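You operate a simulated robot arm through the tools that you are given. There is no shell and no other tool.

The job below is to be done with a simulated robot arm. You get a single attempt, and the scene is never put back.

Task
Tidy up at the brown bench top. At the end: the grey roller block is on the shelf over the brown bench; the white film roll from the brown bench top is on the shelf over the brown bench; one of the steel blocks from the brown bench top is on the shelf over the brown bench; the brown card angle from the brown bench top is on the shelf over the brown bench; whatever was shut is shut again. Leave all else as you found it, and nothing knocked over. Set down upright: roller block.

The check looks at the end state, three seconds after you hand in, the way a careful person would. Anything else that was tipped, shoved, dropped, spilled or broken makes it a failure.

Robot
A 7-joint arm with a two-finger parallel gripper, fixed in place. Base frame: the origin is on the floor under the middle of its stand, x ahead of it, y to its left, z up; the work surface is at about z = 74. Units: cm, rad, N and s.
It reaches about 147.9 cm from its shoulder. Its first joint turns from -2.897 to 2.897 rad. Payload 4.4 kg.
The tool frame sits at the grasp point between the pads (the TCP): z along the fingers, y along the line on which they close. The tips reach 2.3 cm beyond it. Largest opening 9.4 cm; finger width 3.8, thickness 1; the body of the gripper, 5.4 by 9.6 cm, starts 3.9 cm behind the TCP.
Orientation is told as [roll, pitch, yaw] about the base's x, y, z axes, in that order, counted from this pose: with the fingers straight down and closing along the base's y, the tool's x points along the base's -x, its y along +y and its z along -z.

Tools
- The arm moves only by the tool nudge_tool. Its argument "series" is a list that holds one entry, the list of rows, each a list of 7 numbers: the shift along the tool's x, y, z in cm, then the turn, a rotation vector about the tool's x, y, z in rad, then the closure, from 0 (fully open) to 1 (shut). In form: [[[dx, dy, dz, rx, ry, rz, gripper], ...]]. A call has 1 to 20 rows; each row is the pose to reach, as a shift and turn from the pose commanded when the call began, along the tool's axes at that moment. Each row takes 0.2 s and may step no farther than 5 cm and 0.15 rad from the row before; otherwise, or with a gripper value out of range, the whole call is refused. Where a pose cannot be reached the arm comes as near as it can. A force on the tool above 40 N (or 10 N above the force at the start of the call, whichever is more), or a blocked arm, ends the call early, and 0.2 s more pass. Each finger travels about 7.2 cm/s and halts on what it meets, pressing with about 44 N; the grip force reading is that of the motor and also rises with nothing between the fingers. The clock runs only during rows and for 0.2 s after the last one: add rows that repeat a pose to give the fingers time. It gives the time, the measured TCP pose, the force on the tool (base axes), the opening and the grip force at its end, in the units of the frame above (readings bear some noise), with the torque about the TCP (base axes, N m) and any sound that the robot's microphone picked up.
- Cameras (640 x 400 px; columns grow to the right, rows downward): "scene" is fixed at [23.23, -63.99, 152.78]; the picture's right is [0.58, -0.82, 0.00], its down [-0.23, -0.16, -0.96] and it looks along [0.78, 0.55, -0.28] (base axes); focal length 251 px, centre (320, 200). "wrist" rides on the gripper at [8.6, 1.6, -7.4] in the tool frame; the picture's right is [-0.18, 0.98, 0.00], its down [-0.58, -0.11, -0.81] and it looks along [-0.79, -0.15, 0.59] (tool axes); focal length 243 px, centre (320, 200). There is no depth. A picture from a camera that has moved, and an enlarged one, comes with that camera's place and axes in the base frame and with its lens. The place of the scene camera against the robot may be out by one fixed shift of up to 2.5 cm in any direction.
- camera(camera): a new picture of that camera. It takes no simulated time.
- close_up(camera, box): a new picture of the part [left, top, right, bottom] of that camera's present view, enlarged. It takes no simulated time.
- sign_off(): hands the job in; it is judged then, once.

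Nothing tells you positions but the pictures and the camera data. Unless the task says otherwise, let go and move clear before handing in.

The tools are called as a command line: name --argument value ..., lists and objects as JSON in quotes. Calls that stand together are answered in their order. nudge_tool: Moves the arm, as the interface text tells. Its arguments: {"type":"object","properties":{"series":{"type":"array","items":{"type":"array","items":{"type":"array","items":{"type":"number"}}}}},"required":["series"]} The other tools are called the same way: camera (camera) takes a picture; close_up (camera, box) takes an enlarged picture of a part of a camera's view; sign_off () hands the job in.

At the start:

```text
time: 0.0
ee_pos: [62.53, -20.32, 153.71]
orientation: [0.0, 0.0, 0.0]
wrist_force: [0.4, -0.5, 0.0]
moment: [0.02, -0.02, 0.01]
opening: 9.4
grip_force: 0.1
```

scene: 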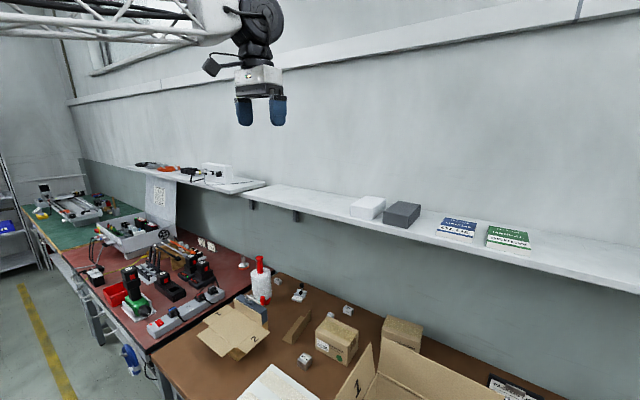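
wrist: 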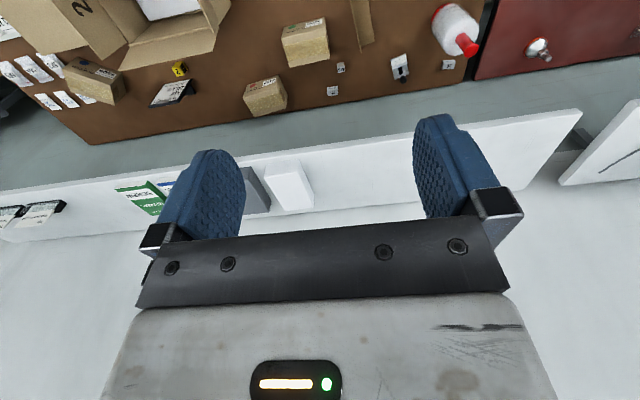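

I see a brown bench with boxes, a white roll with red handle, small steel blocks, a card angle, and a white shelf above it. I'll look closer before moving.

close_up --camera "scene" --box '[220, 240, 380, 340]'

close_up --camera "scene" --box '[160, 240, 640, 400]'

close_up --camera "wrist" --box '[230, 0, 550, 120]'

close_up --camera "scene" --box '[200, 150, 640, 290]'

```text
4.00 times, centred on (300, 290) of scene
camera zoom: at [23.23, -63.99, 152.78], right [0.58, -0.82, 0.0], down [-0.23, -0.16, -0.96], along [0.78, 0.55, -0.28], focal length 1003 px, centre (400, -160)
```

zoom: 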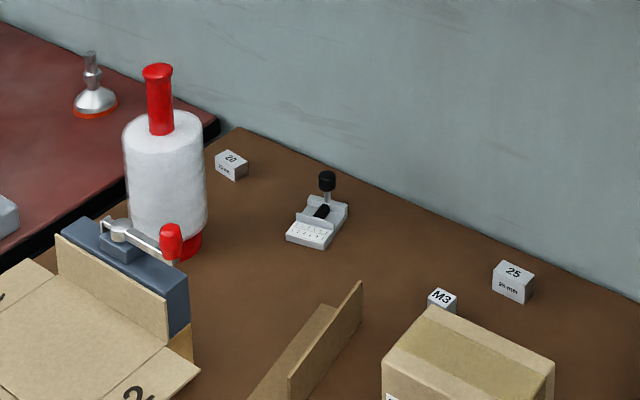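

```text
1.33 times, centred on (400, 320) of scene
camera zoom: at [23.23, -63.99, 152.78], right [0.58, -0.82, 0.0], down [-0.23, -0.16, -0.96], along [0.78, 0.55, -0.28], focal length 334 px, centre (213, 40)
```

zoom: 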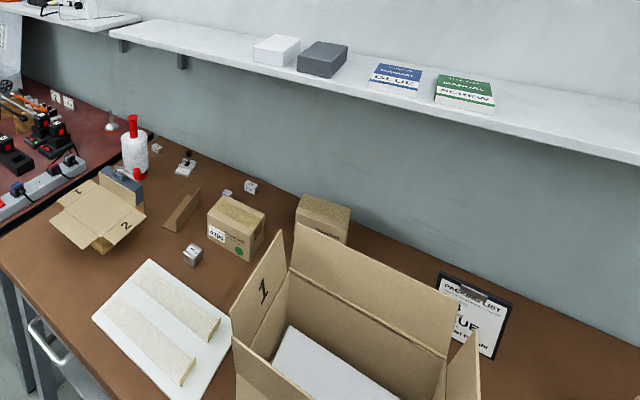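

```text
2.00 times, centred on (390, 60) of wrist
camera zoom: at [53.78, -18.68, 161.23], right [0.18, 0.98, 0.0], down [0.58, -0.11, 0.81], along [0.79, -0.15, -0.59], focal length 485 px, centre (180, 480)
```

zoom: 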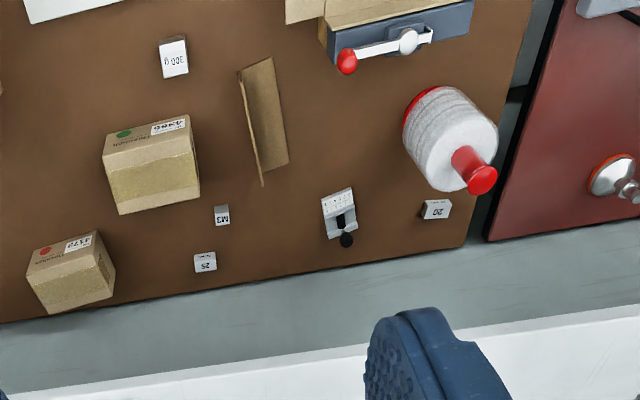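

```text
1.45 times, centred on (420, 220) of scene
camera zoom: at [23.23, -63.99, 152.78], right [0.58, -0.82, 0.0], down [-0.23, -0.16, -0.96], along [0.78, 0.55, -0.28], focal length 365 px, centre (174, 171)
```

zoom: 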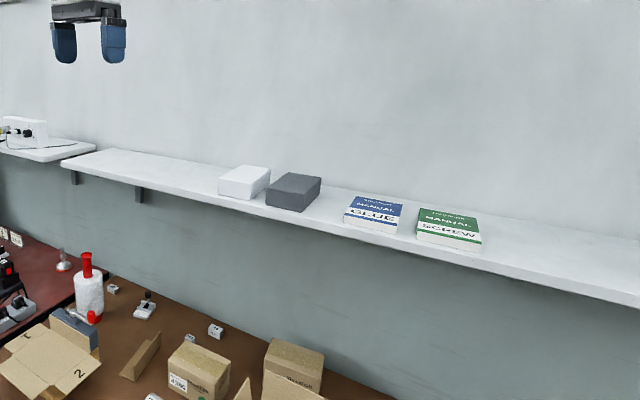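

I'll zoom into the individual small objects to identify them.

close_up --camera "scene" --box '[284, 276, 324, 306]'

close_up --camera "scene" --box '[230, 290, 310, 340]'

close_up --camera "scene" --box '[270, 300, 370, 370]'

close_up --camera "scene" --box '[120, 320, 280, 400]'

close_up --camera "scene" --box '[60, 220, 260, 345]'

close_up --camera "wrist" --box '[0, 0, 200, 125]'

close_up --camera "wrist" --box '[320, 40, 480, 120]'

```text
13.33 times, centred on (304, 291) of scene
camera zoom: at [23.23, -63.99, 152.78], right [0.58, -0.82, 0.0], down [-0.23, -0.16, -0.96], along [0.78, 0.55, -0.28], focal length 3344 px, centre (533, -1013)
```

zoom: 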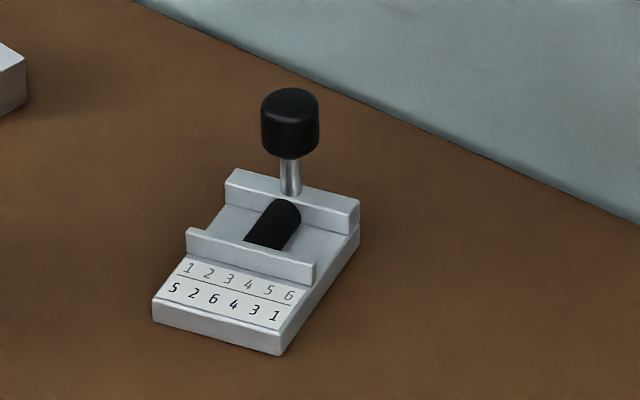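

```text
8.00 times, centred on (270, 315) of scene
camera zoom: at [23.23, -63.99, 152.78], right [0.58, -0.82, 0.0], down [-0.23, -0.16, -0.96], along [0.78, 0.55, -0.28], focal length 2007 px, centre (720, -720)
```

zoom: 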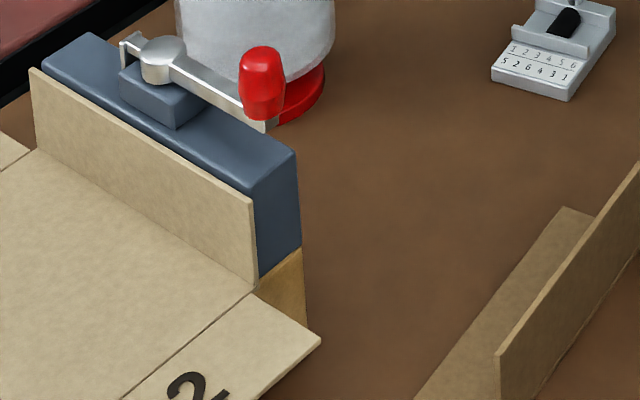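

```text
5.71 times, centred on (320, 335) of scene
camera zoom: at [23.23, -63.99, 152.78], right [0.58, -0.82, 0.0], down [-0.23, -0.16, -0.96], along [0.78, 0.55, -0.28], focal length 1433 px, centre (320, -571)
```

zoom: 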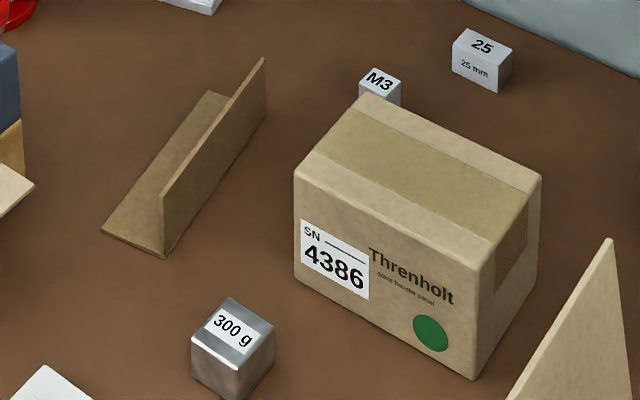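

```text
4.00 times, centred on (200, 360) of scene
camera zoom: at [23.23, -63.99, 152.78], right [0.58, -0.82, 0.0], down [-0.23, -0.16, -0.96], along [0.78, 0.55, -0.28], focal length 1003 px, centre (800, -440)
```

zoom: 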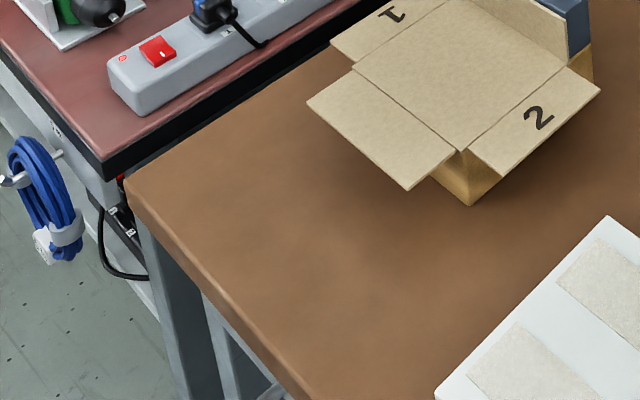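

```text
3.20 times, centred on (160, 282) of scene
camera zoom: at [23.23, -63.99, 152.78], right [0.58, -0.82, 0.0], down [-0.23, -0.16, -0.96], along [0.78, 0.55, -0.28], focal length 803 px, centre (832, -64)
```

zoom: 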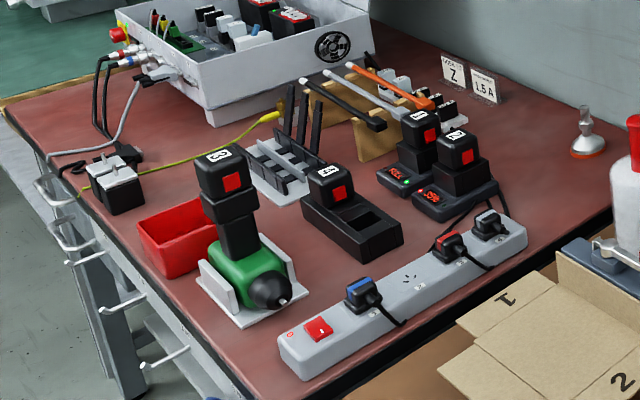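

```text
3.20 times, centred on (100, 62) of wrist
camera zoom: at [53.78, -18.68, 161.23], right [0.18, 0.98, 0.0], down [0.58, -0.11, 0.81], along [0.79, -0.15, -0.59], focal length 776 px, centre (1024, 640)
```

zoom: 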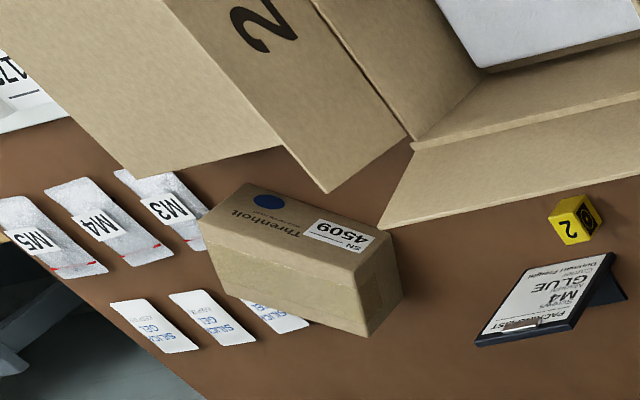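

```text
4.00 times, centred on (400, 80) of wrist
camera zoom: at [53.78, -18.68, 161.23], right [0.18, 0.98, 0.0], down [0.58, -0.11, 0.81], along [0.79, -0.15, -0.59], focal length 970 px, centre (0, 680)
```

zoom: 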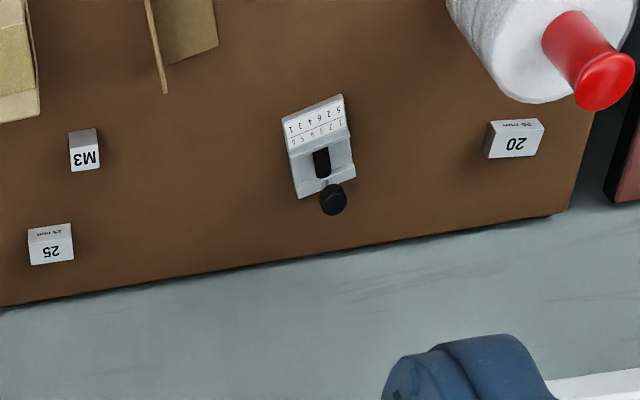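

The close-up seems to widen to fit its aspect, so I'll use that to look lower at the bench front, and search for drawers/doors.

close_up --camera "scene" --box '[0, 390, 640, 400]'

close_up --camera "scene" --box '[60, 390, 380, 400]'

close_up --camera "scene" --box '[0, 0, 640, 10]'

close_up --camera "wrist" --box '[0, 0, 640, 10]'

```text
1.00 times, centred on (320, 395) of scene (not enlarged: the box is as wide or as high as the picture)
camera zoom: at [23.23, -63.99, 152.78], right [0.58, -0.82, 0.0], down [-0.23, -0.16, -0.96], along [0.78, 0.55, -0.28], focal length 251 px, centre (320, 5)
```

zoom: 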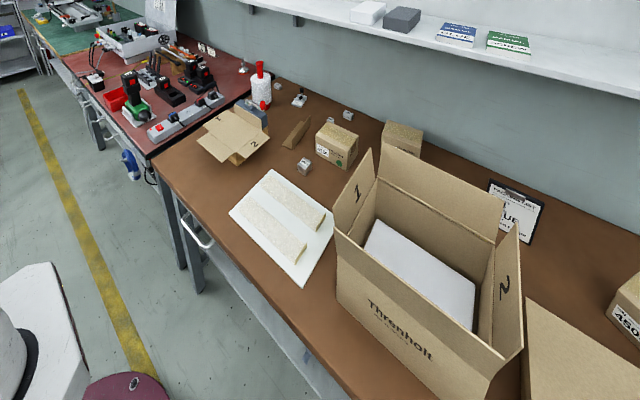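

```text
2.00 times, centred on (220, 395) of scene
camera zoom: at [23.23, -63.99, 152.78], right [0.58, -0.82, 0.0], down [-0.23, -0.16, -0.96], along [0.78, 0.55, -0.28], focal length 502 px, centre (520, -190)
```

zoom: 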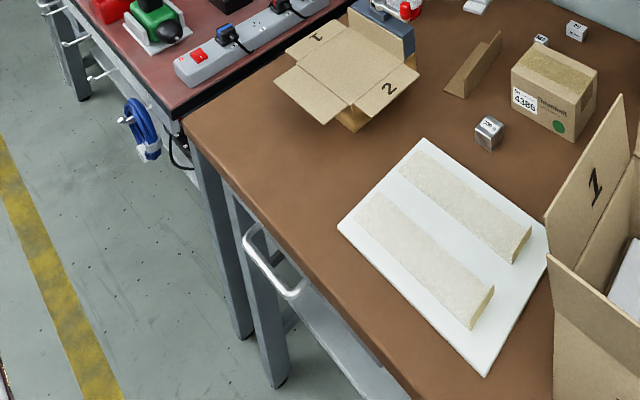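

```text
1.00 times, centred on (320, 5) of scene (not enlarged: the box is as wide or as high as the picture)
camera zoom: at [23.23, -63.99, 152.78], right [0.58, -0.82, 0.0], down [-0.23, -0.16, -0.96], along [0.78, 0.55, -0.28], focal length 251 px, centre (320, 395)
```

zoom: 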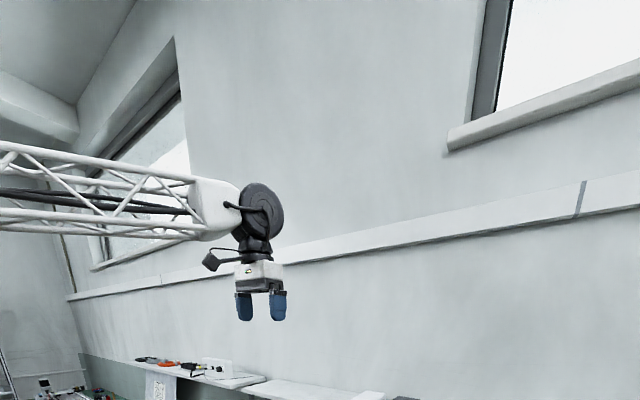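

```text
1.00 times, centred on (320, 5) of wrist (not enlarged: the box is as wide or as high as the picture)
camera zoom: at [53.78, -18.68, 161.23], right [0.18, 0.98, 0.0], down [0.58, -0.11, 0.81], along [0.79, -0.15, -0.59], focal length 243 px, centre (320, 395)
```

zoom: 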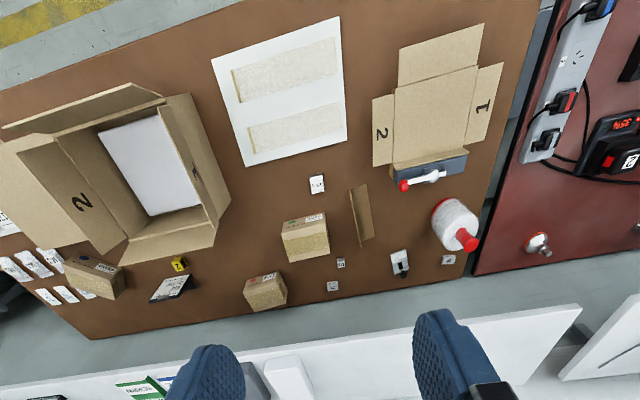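

The wide view shows most of the bench. The small grey block with a black roller and knob near (99, 1) may be the roller block, but I want to check for drawers too. I'll lower the arm in front of the bench for a closer look.

nudge_tool --series '[[[0.6, 1.7, 3.6, 0, 0, 0, 0], [1.2, 3.4, 7.2, 0, 0, 0, 0], [1.9, 5.1, 10.9, 0, 0, 0, 0], [2.5, 6.8, 14.5, 0, 0, 0, 0], [3.1, 8.5, 18.2, 0, 0, 0, 0], [3.7, 10.2, 21.8, 0, 0, 0, 0], [4.4, 11.9, 25.5, 0, 0, 0, 0], [5, 13.6, 29.1, 0, 0, 0, 0], [5.6, 15.3, 32.8, 0, 0, 0, 0], [6.2, 17, 36.4, 0, 0, 0, 0], [6.9, 18.7, 40, 0, 0, 0, 0], [7.5, 20.3, 43.7, 0, 0, 0, 0]]]'

```text
time: 2.6
ee_pos: [54.66, 0.16, 110.05]
orientation: [0.0, -0.003, 0.0]
wrist_force: [-0.3, -0.7, 0.5]
moment: [-0.02, -0.01, -0.01]
opening: 9.38
grip_force: 0.1
```

The arm should now be low in front of the bench; I'll take pictures from here.

camera --camera "wrist"

close_up --camera "wrist" --box '[0, 0, 640, 10]'

camera --camera "scene"

```text
taken
camera wrist: at [46.04, 1.77, 117.63], right [0.18, 0.98, 0.0], down [0.58, -0.11, 0.81], along [0.79, -0.15, -0.59], focal length 243 px, centre (320, 200)
```

wrist: 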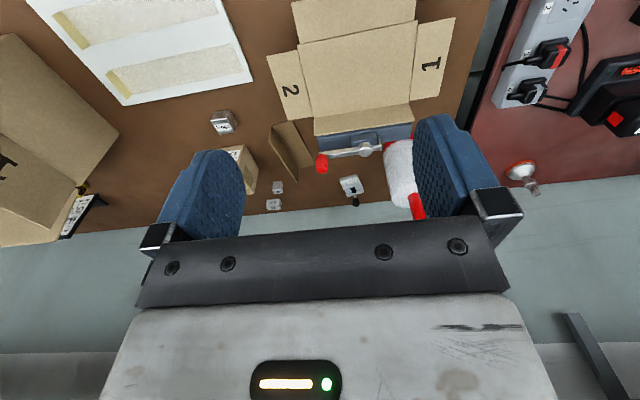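

```text
1.00 times, centred on (320, 5) of wrist (not enlarged: the box is as wide or as high as the picture)
camera zoom: at [46.04, 1.77, 117.63], right [0.18, 0.98, 0.0], down [0.58, -0.11, 0.81], along [0.79, -0.15, -0.59], focal length 243 px, centre (320, 395)
```

zoom: 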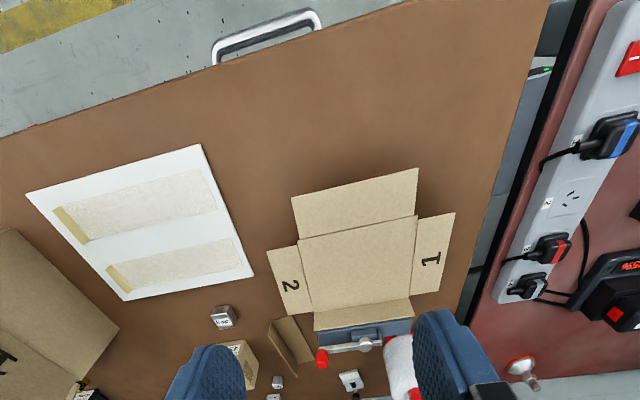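

```text
taken
```

scene: 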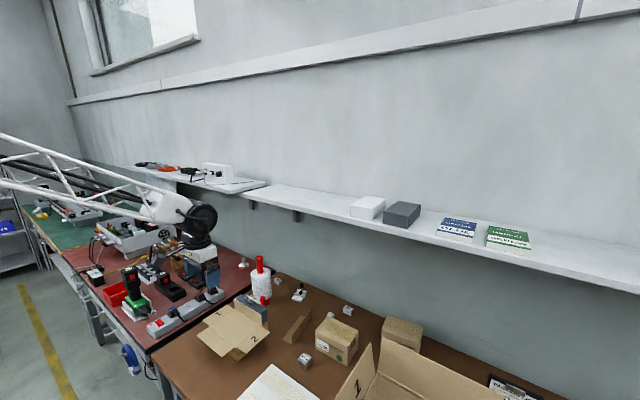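

There is a bail handle on the bench's front edge, likely a drawer. I'll pull the arm back to see the front face.

nudge_tool --series '[[[4, 0, 1, 0, 0, 0, 0], [8, 0, 2, 0, 0, 0, 0], [12, 0, 3, 0, 0, 0, 0], [16, 0, 4, 0, 0, 0, 0], [20, 0, 5, 0, 0, 0, 0], [20, 0, 5, 0, 0, 0, 0]]]'

close_up --camera "wrist" --box '[0, 0, 640, 10]'

camera --camera "scene"

```text
time: 4.0
ee_pos: [34.91, -0.14, 104.91]
orientation: [0.0, 0.0, 0.0]
wrist_force: [0.1, 0.1, -0.6]
moment: [0.0, 0.0, 0.0]
opening: 9.44
grip_force: 0.1
```

```text
1.00 times, centred on (320, 5) of wrist (not enlarged: the box is as wide or as high as the picture)
camera zoom: at [26.31, 1.48, 112.51], right [0.18, 0.98, 0.0], down [0.58, -0.11, 0.81], along [0.79, -0.15, -0.59], focal length 243 px, centre (320, 395)
```

zoom: 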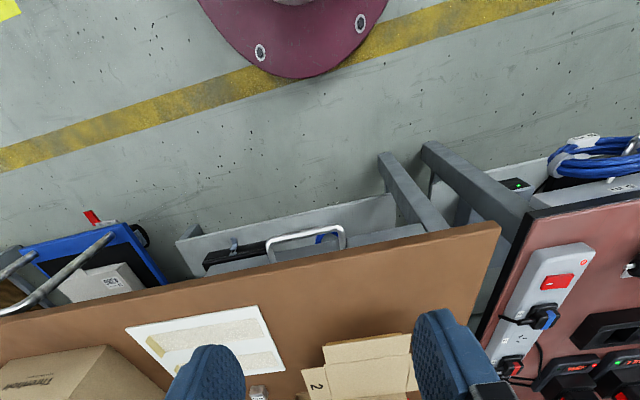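

```text
taken
```

scene: 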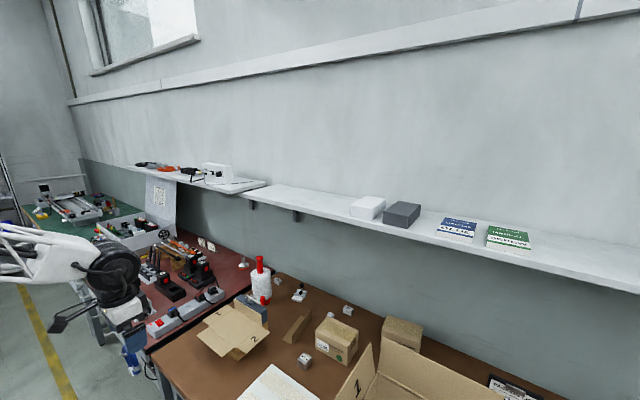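

I can see the bench's underside with a handle and a lower shelf. Zooming in there.

close_up --camera "wrist" --box '[160, 0, 460, 10]'

close_up --camera "wrist" --box '[0, 0, 260, 10]'

close_up --camera "wrist" --box '[400, 0, 640, 10]'

```text
2.13 times, centred on (310, 5) of wrist
camera zoom: at [26.31, 1.48, 112.51], right [0.18, 0.98, 0.0], down [0.58, -0.11, 0.81], along [0.79, -0.15, -0.59], focal length 518 px, centre (341, 616)
```

zoom: 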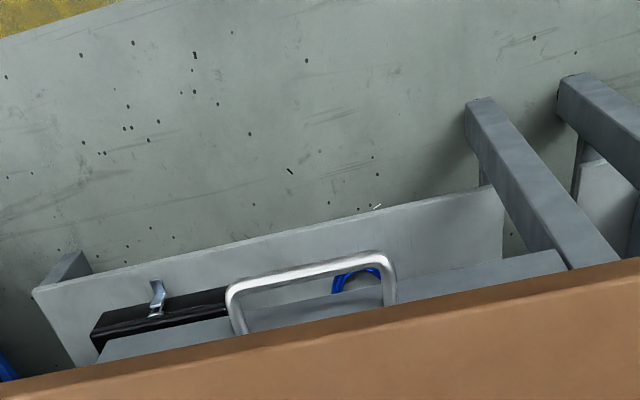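

```text
2.46 times, centred on (130, 5) of wrist
camera zoom: at [26.31, 1.48, 112.51], right [0.18, 0.98, 0.0], down [0.58, -0.11, 0.81], along [0.79, -0.15, -0.59], focal length 597 px, centre (788, 680)
```

zoom: 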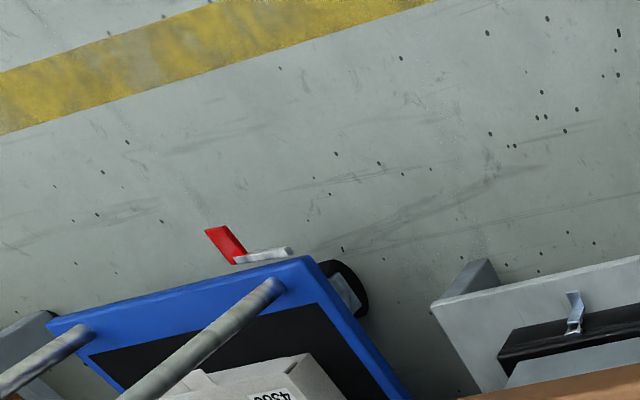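

```text
2.67 times, centred on (520, 5) of wrist
camera zoom: at [26.31, 1.48, 112.51], right [0.18, 0.98, 0.0], down [0.58, -0.11, 0.81], along [0.79, -0.15, -0.59], focal length 647 px, centre (-213, 720)
```

zoom: 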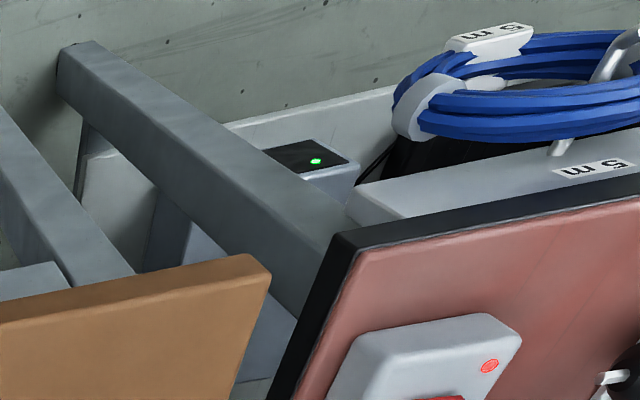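

There's a drawer-like unit with a bail handle. Before opening anything I'll check the other benches for anything that looks like a roller block.

close_up --camera "scene" --box '[20, 170, 120, 232]'

close_up --camera "scene" --box '[80, 190, 180, 252]'

close_up --camera "scene" --box '[130, 220, 230, 282]'

close_up --camera "scene" --box '[120, 145, 270, 200]'

```text
6.40 times, centred on (70, 201) of scene
camera zoom: at [23.23, -63.99, 152.78], right [0.58, -0.82, 0.0], down [-0.23, -0.16, -0.96], along [0.78, 0.55, -0.28], focal length 1605 px, centre (1920, 194)
```

zoom: 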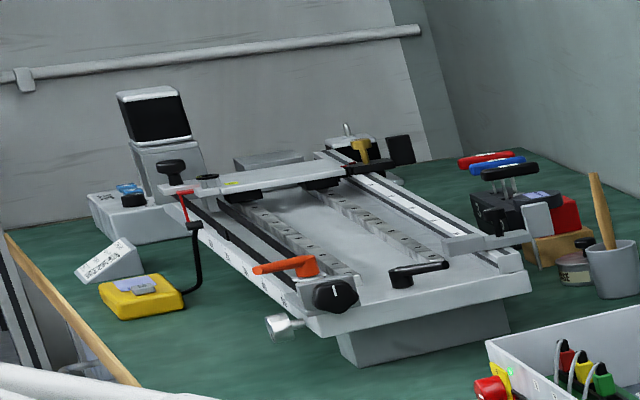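

```text
6.40 times, centred on (130, 221) of scene
camera zoom: at [23.23, -63.99, 152.78], right [0.58, -0.82, 0.0], down [-0.23, -0.16, -0.96], along [0.78, 0.55, -0.28], focal length 1605 px, centre (1536, 66)
```

zoom: 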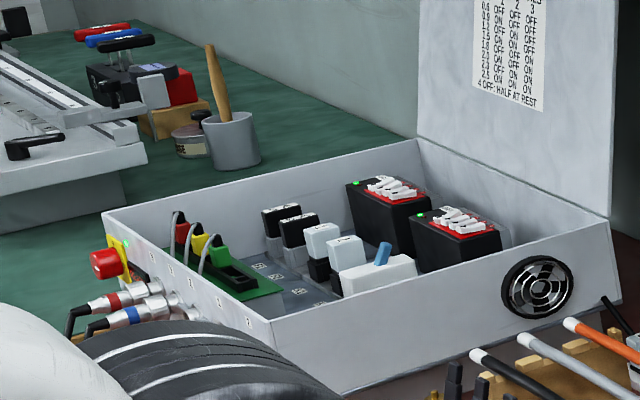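

```text
6.40 times, centred on (180, 251) of scene
camera zoom: at [23.23, -63.99, 152.78], right [0.58, -0.82, 0.0], down [-0.23, -0.16, -0.96], along [0.78, 0.55, -0.28], focal length 1605 px, centre (1216, -126)
```

zoom: 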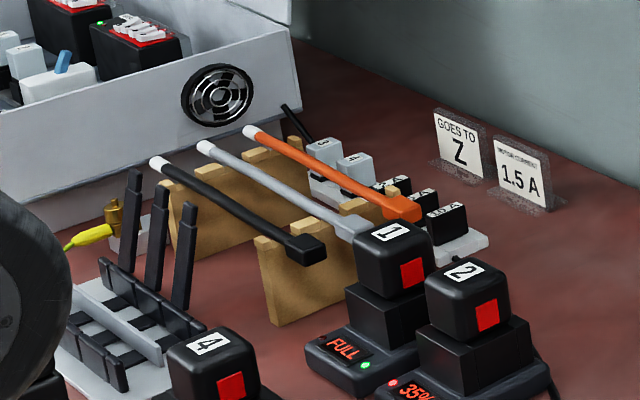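

```text
4.27 times, centred on (195, 172) of scene
camera zoom: at [23.23, -63.99, 152.78], right [0.58, -0.82, 0.0], down [-0.23, -0.16, -0.96], along [0.78, 0.55, -0.28], focal length 1070 px, centre (853, 317)
```

zoom: 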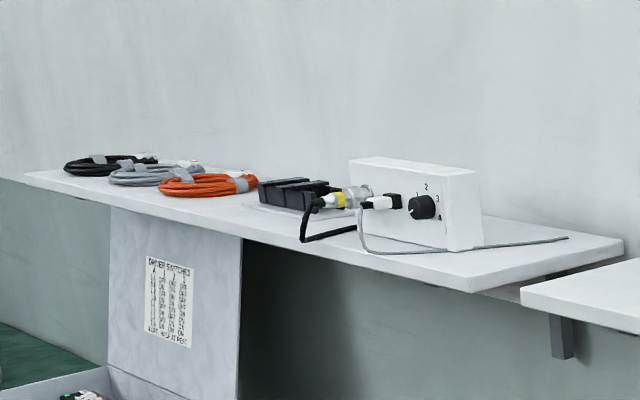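

Nothing obviously a "roller block" elsewhere within reach. I'll get a closer look at the small grey device at the back of the brown bench.

nudge_tool --series '[[[-4.5, 0.4, 0.3, 0, 0, 0, 0], [-9, 0.8, 0.6, 0, 0, 0, 0], [-13.5, 1.2, 0.9, 0, 0, 0, 0], [-18, 1.6, 1.2, 0, 0, 0, 0], [-22.5, 2, 1.5, 0, 0, 0, 0], [-27, 2.4, 1.8, 0, 0, 0, 0], [-31.5, 2.8, 2.1, 0, 0, 0, 0], [-36, 3.2, 2.4, 0, 0, 0, 0], [-38, 3.4, 2.6, 0, 0, 0, 0], [-38, 3.4, 2.6, 0, 0, 0, 0]]]'

camera --camera "wrist"

close_up --camera "wrist" --box '[200, 40, 440, 190]'

camera --camera "scene"

```text
time: 6.2
ee_pos: [73.0, 3.23, 102.28]
orientation: [0.0, 0.0, 0.0]
wrist_force: [0.1, 0.9, -0.5]
moment: [-0.01, 0.0, 0.0]
opening: 9.4
grip_force: 0.1
```

```text
taken
camera wrist: at [64.36, 4.93, 109.8], right [0.18, 0.98, 0.0], down [0.58, -0.11, 0.81], along [0.79, -0.15, -0.59], focal length 243 px, centre (320, 200)
```

wrist: 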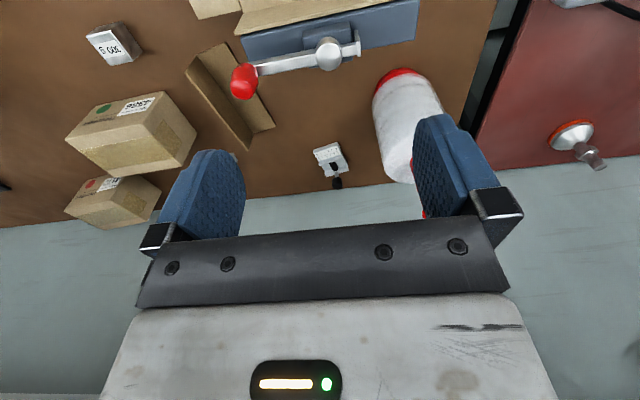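

```text
2.67 times, centred on (320, 115) of wrist
camera zoom: at [64.36, 4.93, 109.8], right [0.18, 0.98, 0.0], down [0.58, -0.11, 0.81], along [0.79, -0.15, -0.59], focal length 647 px, centre (320, 427)
```

zoom: 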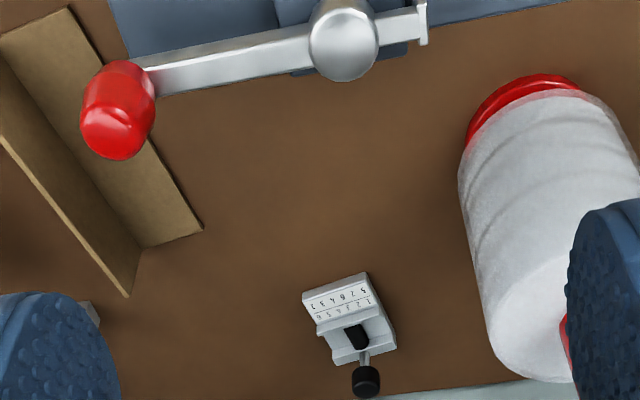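

```text
taken
```

scene: 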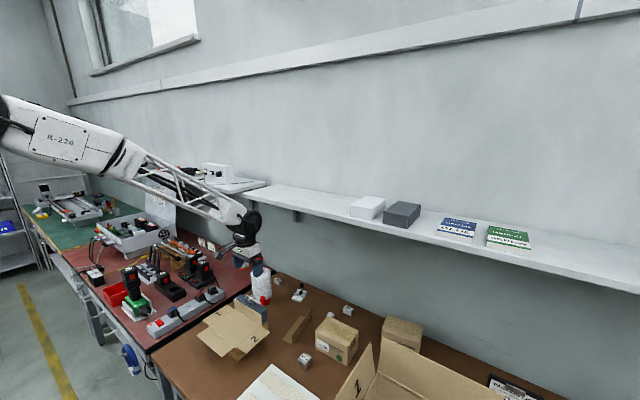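

The grey device has a black roller and knob, but I also want to know whether the bench front holds a closed drawer. I'll pull back and tilt the wrist to see the front face.

nudge_tool --series '[[[4.5, 0, 0, 0, 0, 0, 0], [9, 0, 0, 0, 0, 0, 0], [13.5, 0, 0, 0, 0, 0, 0], [18, 0, 0, 0, 0, 0, 0], [22.5, 0, 0, 0, 0, 0, 0], [27, 0, 0, 0, 0, 0, 0], [31.5, 0, 0, 0, 0, 0, 0], [36, -1, 0, 0, -0.1, 0, 0], [39, -3, 3, 0, -0.2, 0, 0], [41, -5, 7, 0, -0.3, 0, 0], [42, -7, 11, 0, -0.4, 0, 0], [43, -9, 15, 0, -0.5, 0, 0], [43, -10, 19, 0, -0.6, 0, 0], [43, -10, 22, 0, -0.6, 0, 0], [43, -10, 22, 0, -0.6, 0, 0]]]'

close_up --camera "wrist" --box '[0, 0, 640, 10]'

camera --camera "wrist"

camera --camera "scene"

```text
time: 9.4
ee_pos: [29.82, -6.82, 80.55]
orientation: [0.002, -0.6, 0.002]
wrist_force: [0.6, -0.8, 2.5]
moment: [0.03, 0.11, 0.0]
opening: 9.41
grip_force: 0.1
```

```text
1.00 times, centred on (320, 5) of wrist (not enlarged: the box is as wide or as high as the picture)
camera zoom: at [18.5, -5.15, 81.95], right [0.15, 0.98, 0.1], down [0.03, -0.11, 0.99], along [0.99, -0.15, -0.04], focal length 243 px, centre (320, 395)
```

zoom: 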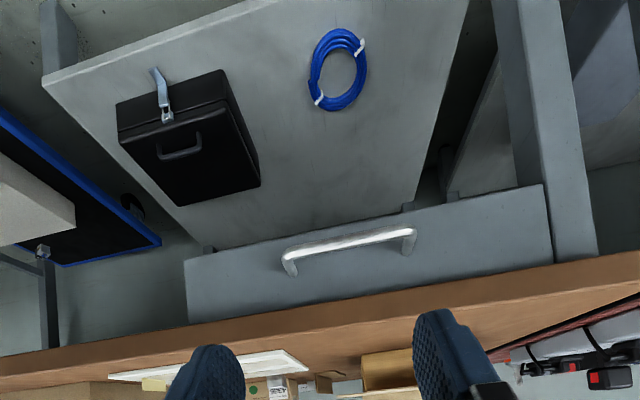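

```text
taken
camera wrist: at [18.5, -5.15, 81.95], right [0.15, 0.98, 0.1], down [0.03, -0.11, 0.99], along [0.99, -0.15, -0.04], focal length 243 px, centre (320, 200)
```

wrist: 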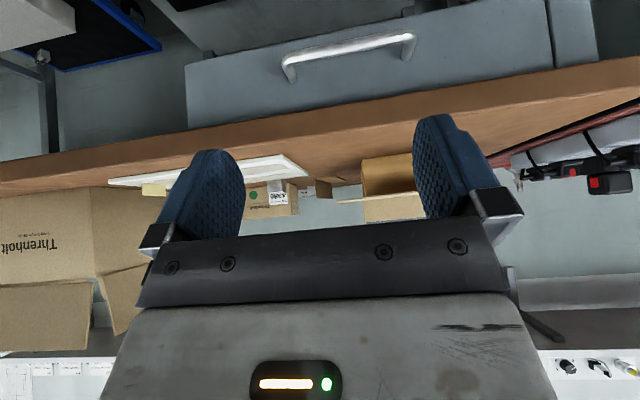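

```text
taken
```

scene: 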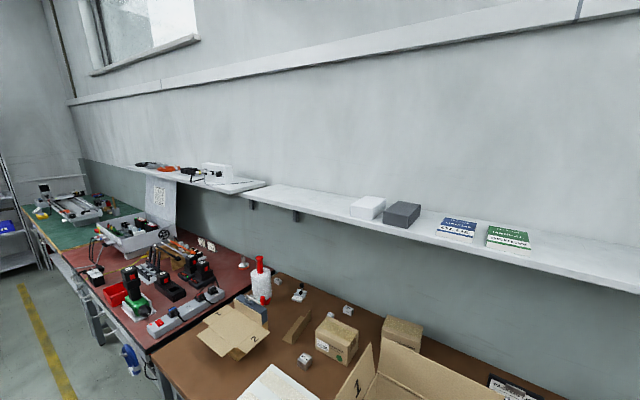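

There's a shut drawer with a bail handle under the bench top, and a latched black case lower. I'll measure the handle with close-ups.

close_up --camera "wrist" --box '[240, 0, 480, 120]'

close_up --camera "wrist" --box '[140, 0, 340, 10]'

close_up --camera "scene" --box '[140, 390, 260, 400]'

```text
2.67 times, centred on (360, 60) of wrist
camera zoom: at [18.5, -5.15, 81.95], right [0.15, 0.98, 0.1], down [0.03, -0.11, 0.99], along [0.99, -0.15, -0.04], focal length 647 px, centre (213, 573)
```

zoom: 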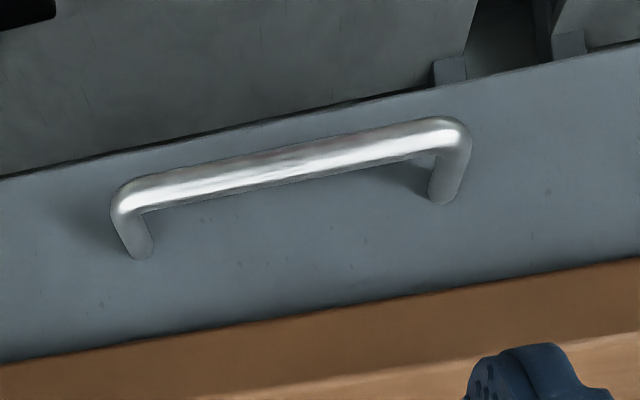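

```text
3.20 times, centred on (240, 5) of wrist
camera zoom: at [18.5, -5.15, 81.95], right [0.15, 0.98, 0.1], down [0.03, -0.11, 0.99], along [0.99, -0.15, -0.04], focal length 776 px, centre (576, 824)
```

zoom: 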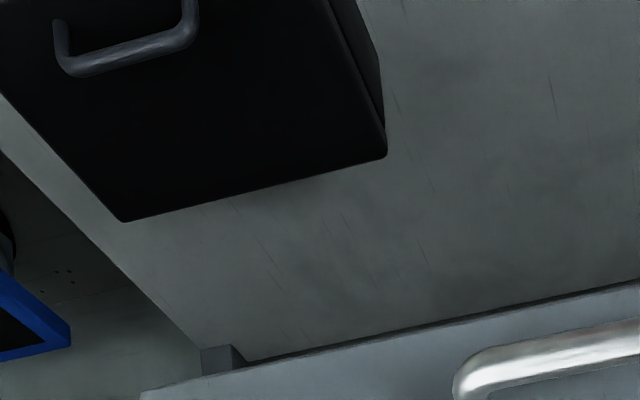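

```text
5.33 times, centred on (200, 395) of scene
camera zoom: at [23.23, -63.99, 152.78], right [0.58, -0.82, 0.0], down [-0.23, -0.16, -0.96], along [0.78, 0.55, -0.28], focal length 1338 px, centre (960, -840)
```

zoom: 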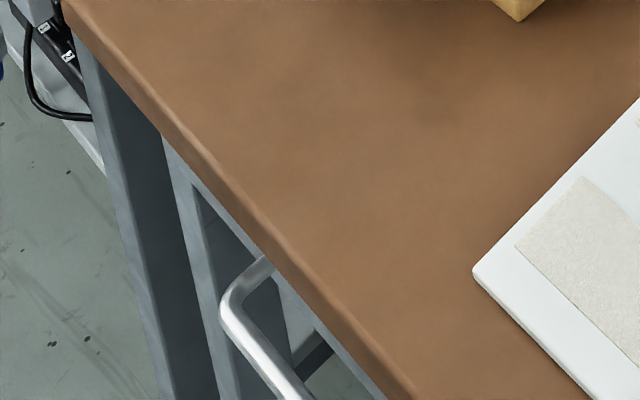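

The drawer handle looks to be a bar at about x=42, z=67, y from -10.5 to 1.5. Let me also check the boxes on the shelf before deciding.

close_up --camera "scene" --box '[340, 185, 440, 247]'

close_up --camera "scene" --box '[425, 205, 545, 265]'

close_up --camera "scene" --box '[480, 300, 640, 400]'

close_up --camera "scene" --box '[330, 300, 520, 400]'

```text
6.40 times, centred on (390, 216) of scene
camera zoom: at [23.23, -63.99, 152.78], right [0.58, -0.82, 0.0], down [-0.23, -0.16, -0.96], along [0.78, 0.55, -0.28], focal length 1605 px, centre (-128, 98)
```

zoom: 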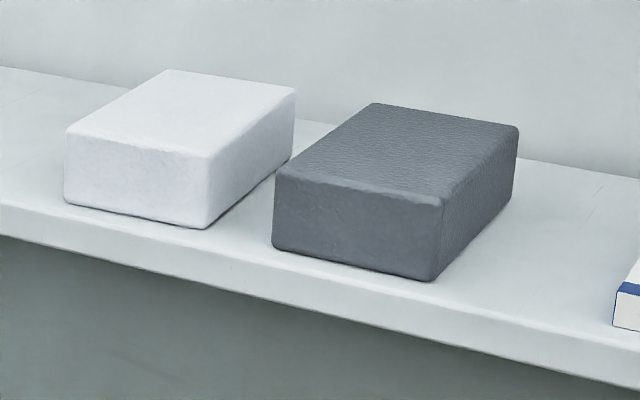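

```text
5.33 times, centred on (485, 235) of scene
camera zoom: at [23.23, -63.99, 152.78], right [0.58, -0.82, 0.0], down [-0.23, -0.16, -0.96], along [0.78, 0.55, -0.28], focal length 1338 px, centre (-560, 13)
```

zoom: 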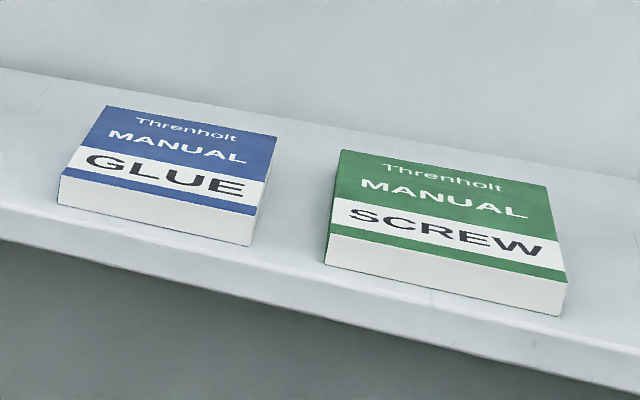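

```text
4.00 times, centred on (560, 350) of scene
camera zoom: at [23.23, -63.99, 152.78], right [0.58, -0.82, 0.0], down [-0.23, -0.16, -0.96], along [0.78, 0.55, -0.28], focal length 1003 px, centre (-640, -400)
```

zoom: 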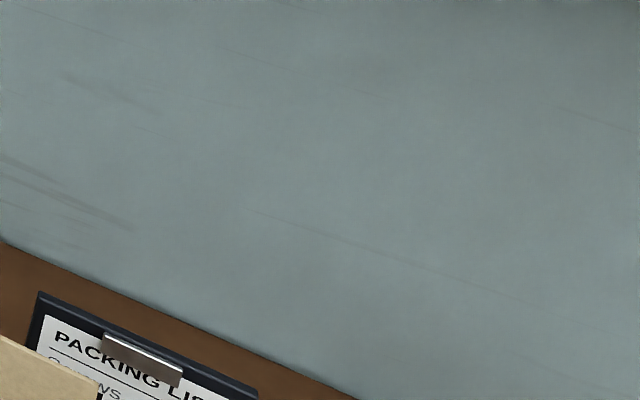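

```text
3.37 times, centred on (425, 350) of scene
camera zoom: at [23.23, -63.99, 152.78], right [0.58, -0.82, 0.0], down [-0.23, -0.16, -0.96], along [0.78, 0.55, -0.28], focal length 845 px, centre (-34, -305)
```

zoom: 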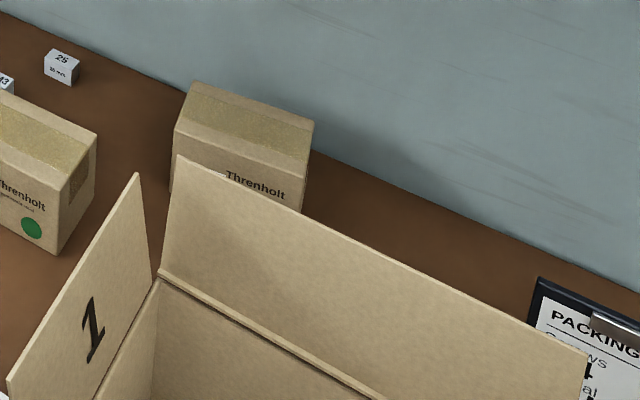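

Shelf holds foam blocks and manuals; the drawer is the only obvious shut thing. I'll align the hand in front of the handle bar (tilt to ~30° below horizontal).

nudge_tool --series '[[[0.3, 0.5, 2, 0, -0.1, 0, 0], [0.6, 1, 4, 0, -0.2, 0, 0], [0.9, 1.4, 6, 0, -0.3, 0, 0], [1.2, 1.9, 8, 0, -0.4, 0, 0], [1.57, 2.3, 10.08, 0, -0.45, 0, 0], [1.57, 2.3, 10.08, 0, -0.45, 0, 0]]]'

```text
time: 11.0
ee_pos: [40.78, -5.93, 79.72]
orientation: [-0.094, -1.184, 0.083]
wrist_force: [0.3, -0.1, 0.6]
moment: [0.02, 0.0, -0.02]
opening: 9.41
grip_force: 0.0
stopped in row 6: the arm was blocked; the commanded pose is now the measured one
```

The arm got blocked (likely a joint limit close to the base). I'll check the view before continuing.

camera --camera "wrist"

close_up --camera "scene" --box '[0, 390, 640, 400]'

camera --camera "scene"

```text
taken
camera wrist: at [30.6, -4.56, 74.47], right [0.07, 0.99, 0.14], down [-0.53, -0.08, 0.85], along [0.85, -0.13, 0.52], focal length 243 px, centre (320, 200)
```

wrist: 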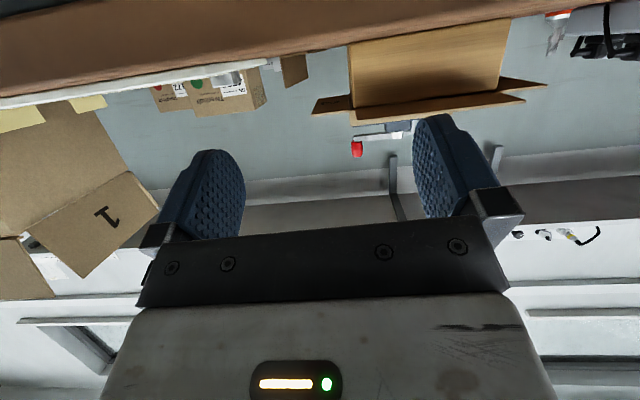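

```text
1.00 times, centred on (320, 395) of scene (not enlarged: the box is as wide or as high as the picture)
camera zoom: at [23.23, -63.99, 152.78], right [0.58, -0.82, 0.0], down [-0.23, -0.16, -0.96], along [0.78, 0.55, -0.28], focal length 251 px, centre (320, 5)
```

zoom: 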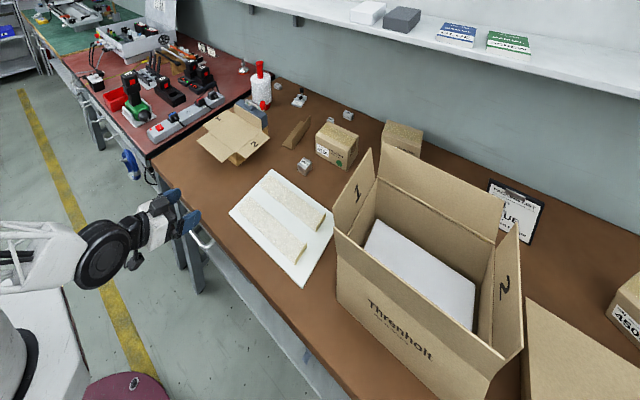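

```text
taken
```

scene: 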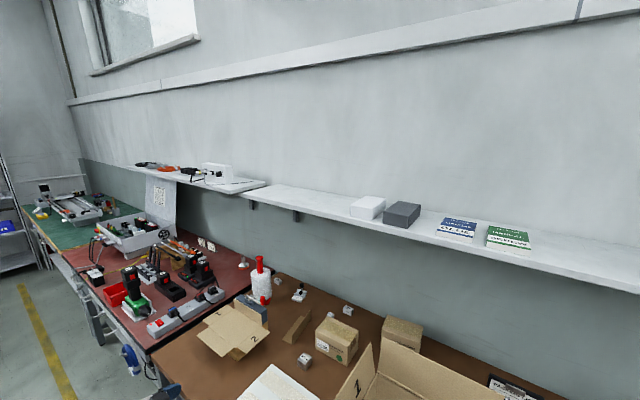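

The elbow can't fold enough there. New idea: hook the bar from above with one finger behind it, hand only slightly tilted. I'll first retreat up and straighten the hand.

nudge_tool --series '[[[-1.9, 0.1, -1.4, 0, 0.125, 0, 0], [-3.8, 0.2, -2.8, 0, 0.25, 0, 0], [-5.7, 0.4, -4.2, 0, 0.375, 0, 0], [-7.6, 0.5, -5.6, 0, 0.5, 0, 0], [-9.5, 0.7, -7, 0, 0.625, 0, 0], [-11.4, 0.8, -8.4, 0, 0.75, 0, 0], [-13.3, 1, -9.7, 0, 0.88, 0, 0], [-13.3, 1, -9.7, 0, 0.88, 0, 0]]]'

```text
time: 12.8
ee_pos: [36.69, -4.01, 95.6]
orientation: [0.016, -0.308, -0.059]
wrist_force: [-0.5, -5.0, -0.2]
moment: [0.17, -0.07, 0.21]
opening: 9.4
grip_force: 0.1
out of reach, approached as far as the arm can: row 5, 6
```

Now the hand is upright again at z≈96. I'll turn it 90° about the finger axis so the fingers close along x, keeping the tilt.

nudge_tool --series '[[[0, 0, -0.3, 0, 0, 0.137, 0], [0, 0, -0.6, 0, 0, 0.274, 0], [0, 0, -1, 0, 0, 0.411, 0], [0, 0, -1, 0, 0, 0.548, 0], [0, 0, -1, 0, 0, 0.685, 0], [0, 0, -1, 0, 0, 0.822, 0], [0, 0, -1, 0, 0, 0.959, 0], [0, 0, -1, 0, 0, 1.096, 0], [0, 0, -1, 0, 0, 1.233, 0], [0, 0, -1, 0, 0, 1.37, 0], [0, 0, -1, 0, 0, 1.51, 0], [0, 0, -1, 0, 0, 1.51, 0]]]'

camera --camera "wrist"

close_up --camera "scene" --box '[0, 390, 640, 400]'

```text
time: 15.4
ee_pos: [36.49, -4.46, 96.38]
orientation: [0.301, -0.053, -1.516]
wrist_force: [-0.3, 0.0, -0.2]
moment: [-0.02, -0.02, -0.02]
opening: 9.41
grip_force: 0.1
```

```text
taken
camera wrist: at [35.26, 4.59, 103.6], right [0.95, -0.12, 0.3], down [-0.31, -0.56, 0.77], along [0.08, -0.82, -0.57], focal length 243 px, centre (320, 200)
```

wrist: 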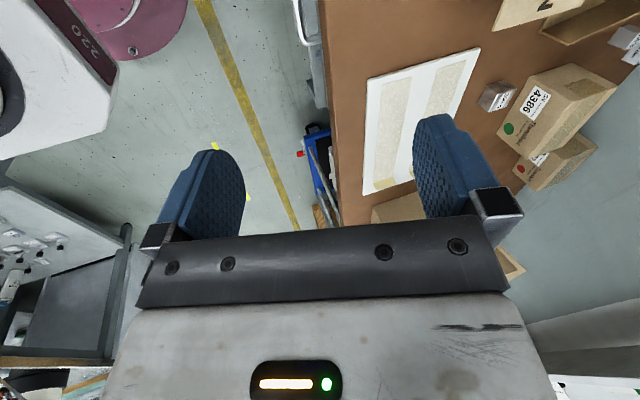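

```text
1.00 times, centred on (320, 395) of scene (not enlarged: the box is as wide or as high as the picture)
camera zoom: at [23.23, -63.99, 152.78], right [0.58, -0.82, 0.0], down [-0.23, -0.16, -0.96], along [0.78, 0.55, -0.28], focal length 251 px, centre (320, 5)
```

zoom: 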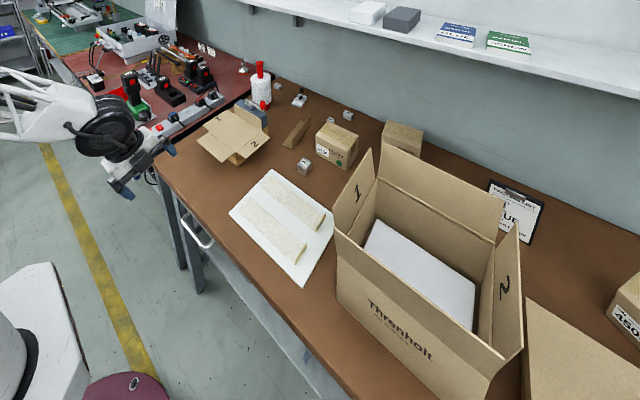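

The rotation worked. I'll take the shifted wrist view to measure the handle and bench edge in this pose.

close_up --camera "wrist" --box '[180, 0, 500, 10]'

close_up --camera "wrist" --box '[0, 0, 640, 10]'

```text
2.00 times, centred on (340, 5) of wrist
camera zoom: at [35.26, 4.59, 103.6], right [0.95, -0.12, 0.3], down [-0.31, -0.56, 0.77], along [0.08, -0.82, -0.57], focal length 485 px, centre (280, 590)
```

zoom: 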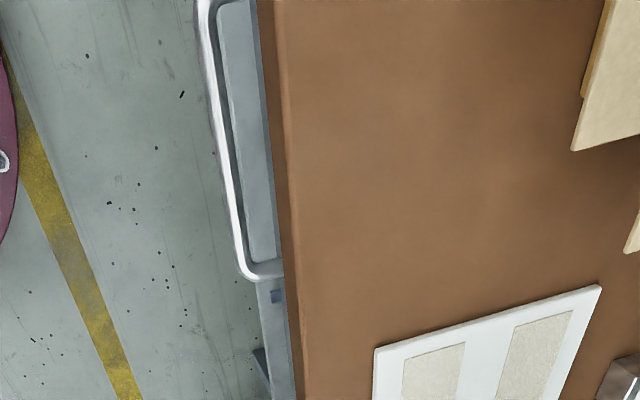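

```text
1.00 times, centred on (320, 5) of wrist (not enlarged: the box is as wide or as high as the picture)
camera zoom: at [35.26, 4.59, 103.6], right [0.95, -0.12, 0.3], down [-0.31, -0.56, 0.77], along [0.08, -0.82, -0.57], focal length 243 px, centre (320, 395)
```

zoom: 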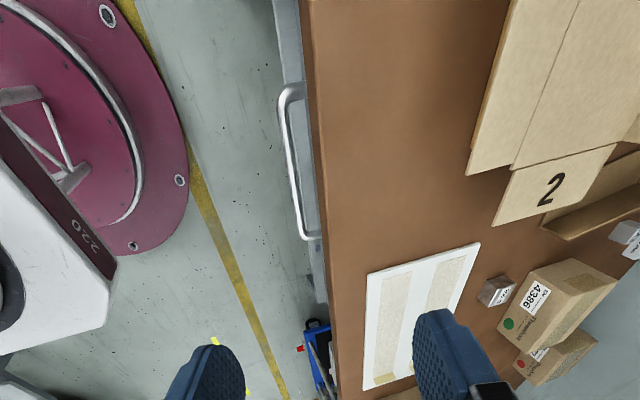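

From two views the bar is at about x=42.6, z=66.4, bench edge at x≈44.15. I'll correct the small yaw error and descend to just above the handle, hand in front of the bench edge.

nudge_tool --series '[[[0.2, -1.3, 3.5, 0, 0.017, 0.034, 0], [0.4, -2.6, 7, 0, 0.034, 0.068, 0], [0.6, -3.9, 10.5, 0, 0.034, 0.068, 0], [0.8, -5.2, 14, 0, 0.034, 0.068, 0], [1.05, -6.52, 17.6, 0, 0.034, 0.068, 0], [1.05, -6.52, 17.6, 0, 0.034, 0.068, 0]]]'

close_up --camera "wrist" --box '[0, 0, 640, 10]'

close_up --camera "scene" --box '[0, 390, 640, 400]'

```text
time: 16.8
ee_pos: [35.26, -4.49, 77.45]
orientation: [0.303, 0.001, -1.568]
wrist_force: [0.5, 0.1, -0.4]
moment: [-0.04, 0.02, -0.03]
opening: 9.38
grip_force: 0.1
```

```text
1.00 times, centred on (320, 5) of wrist (not enlarged: the box is as wide or as high as the picture)
camera zoom: at [34.6, 4.25, 85.12], right [0.94, -0.18, 0.29], down [-0.34, -0.58, 0.74], along [0.03, -0.79, -0.61], focal length 243 px, centre (320, 395)
```

zoom: 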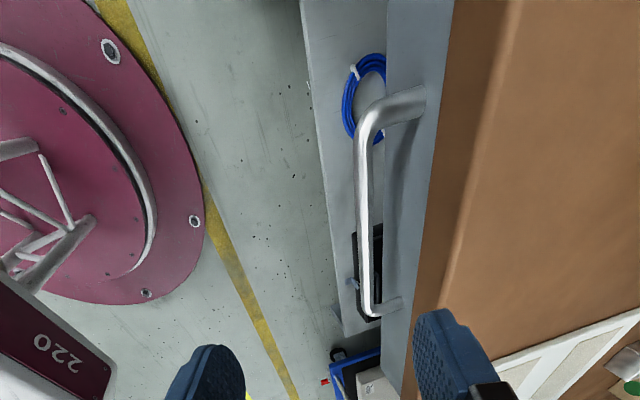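

```text
1.00 times, centred on (320, 395) of scene (not enlarged: the box is as wide or as high as the picture)
camera zoom: at [23.23, -63.99, 152.78], right [0.58, -0.82, 0.0], down [-0.23, -0.16, -0.96], along [0.78, 0.55, -0.28], focal length 251 px, centre (320, 5)
```

zoom: 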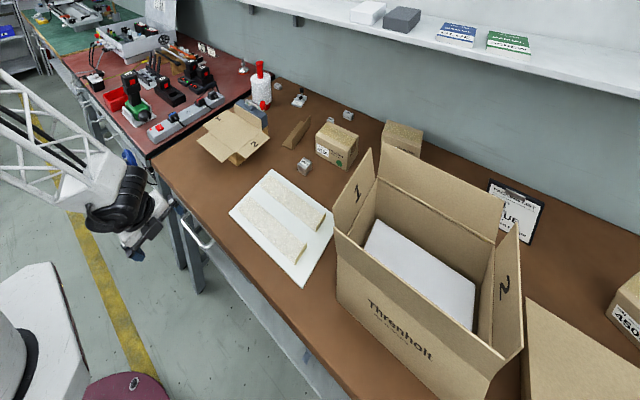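

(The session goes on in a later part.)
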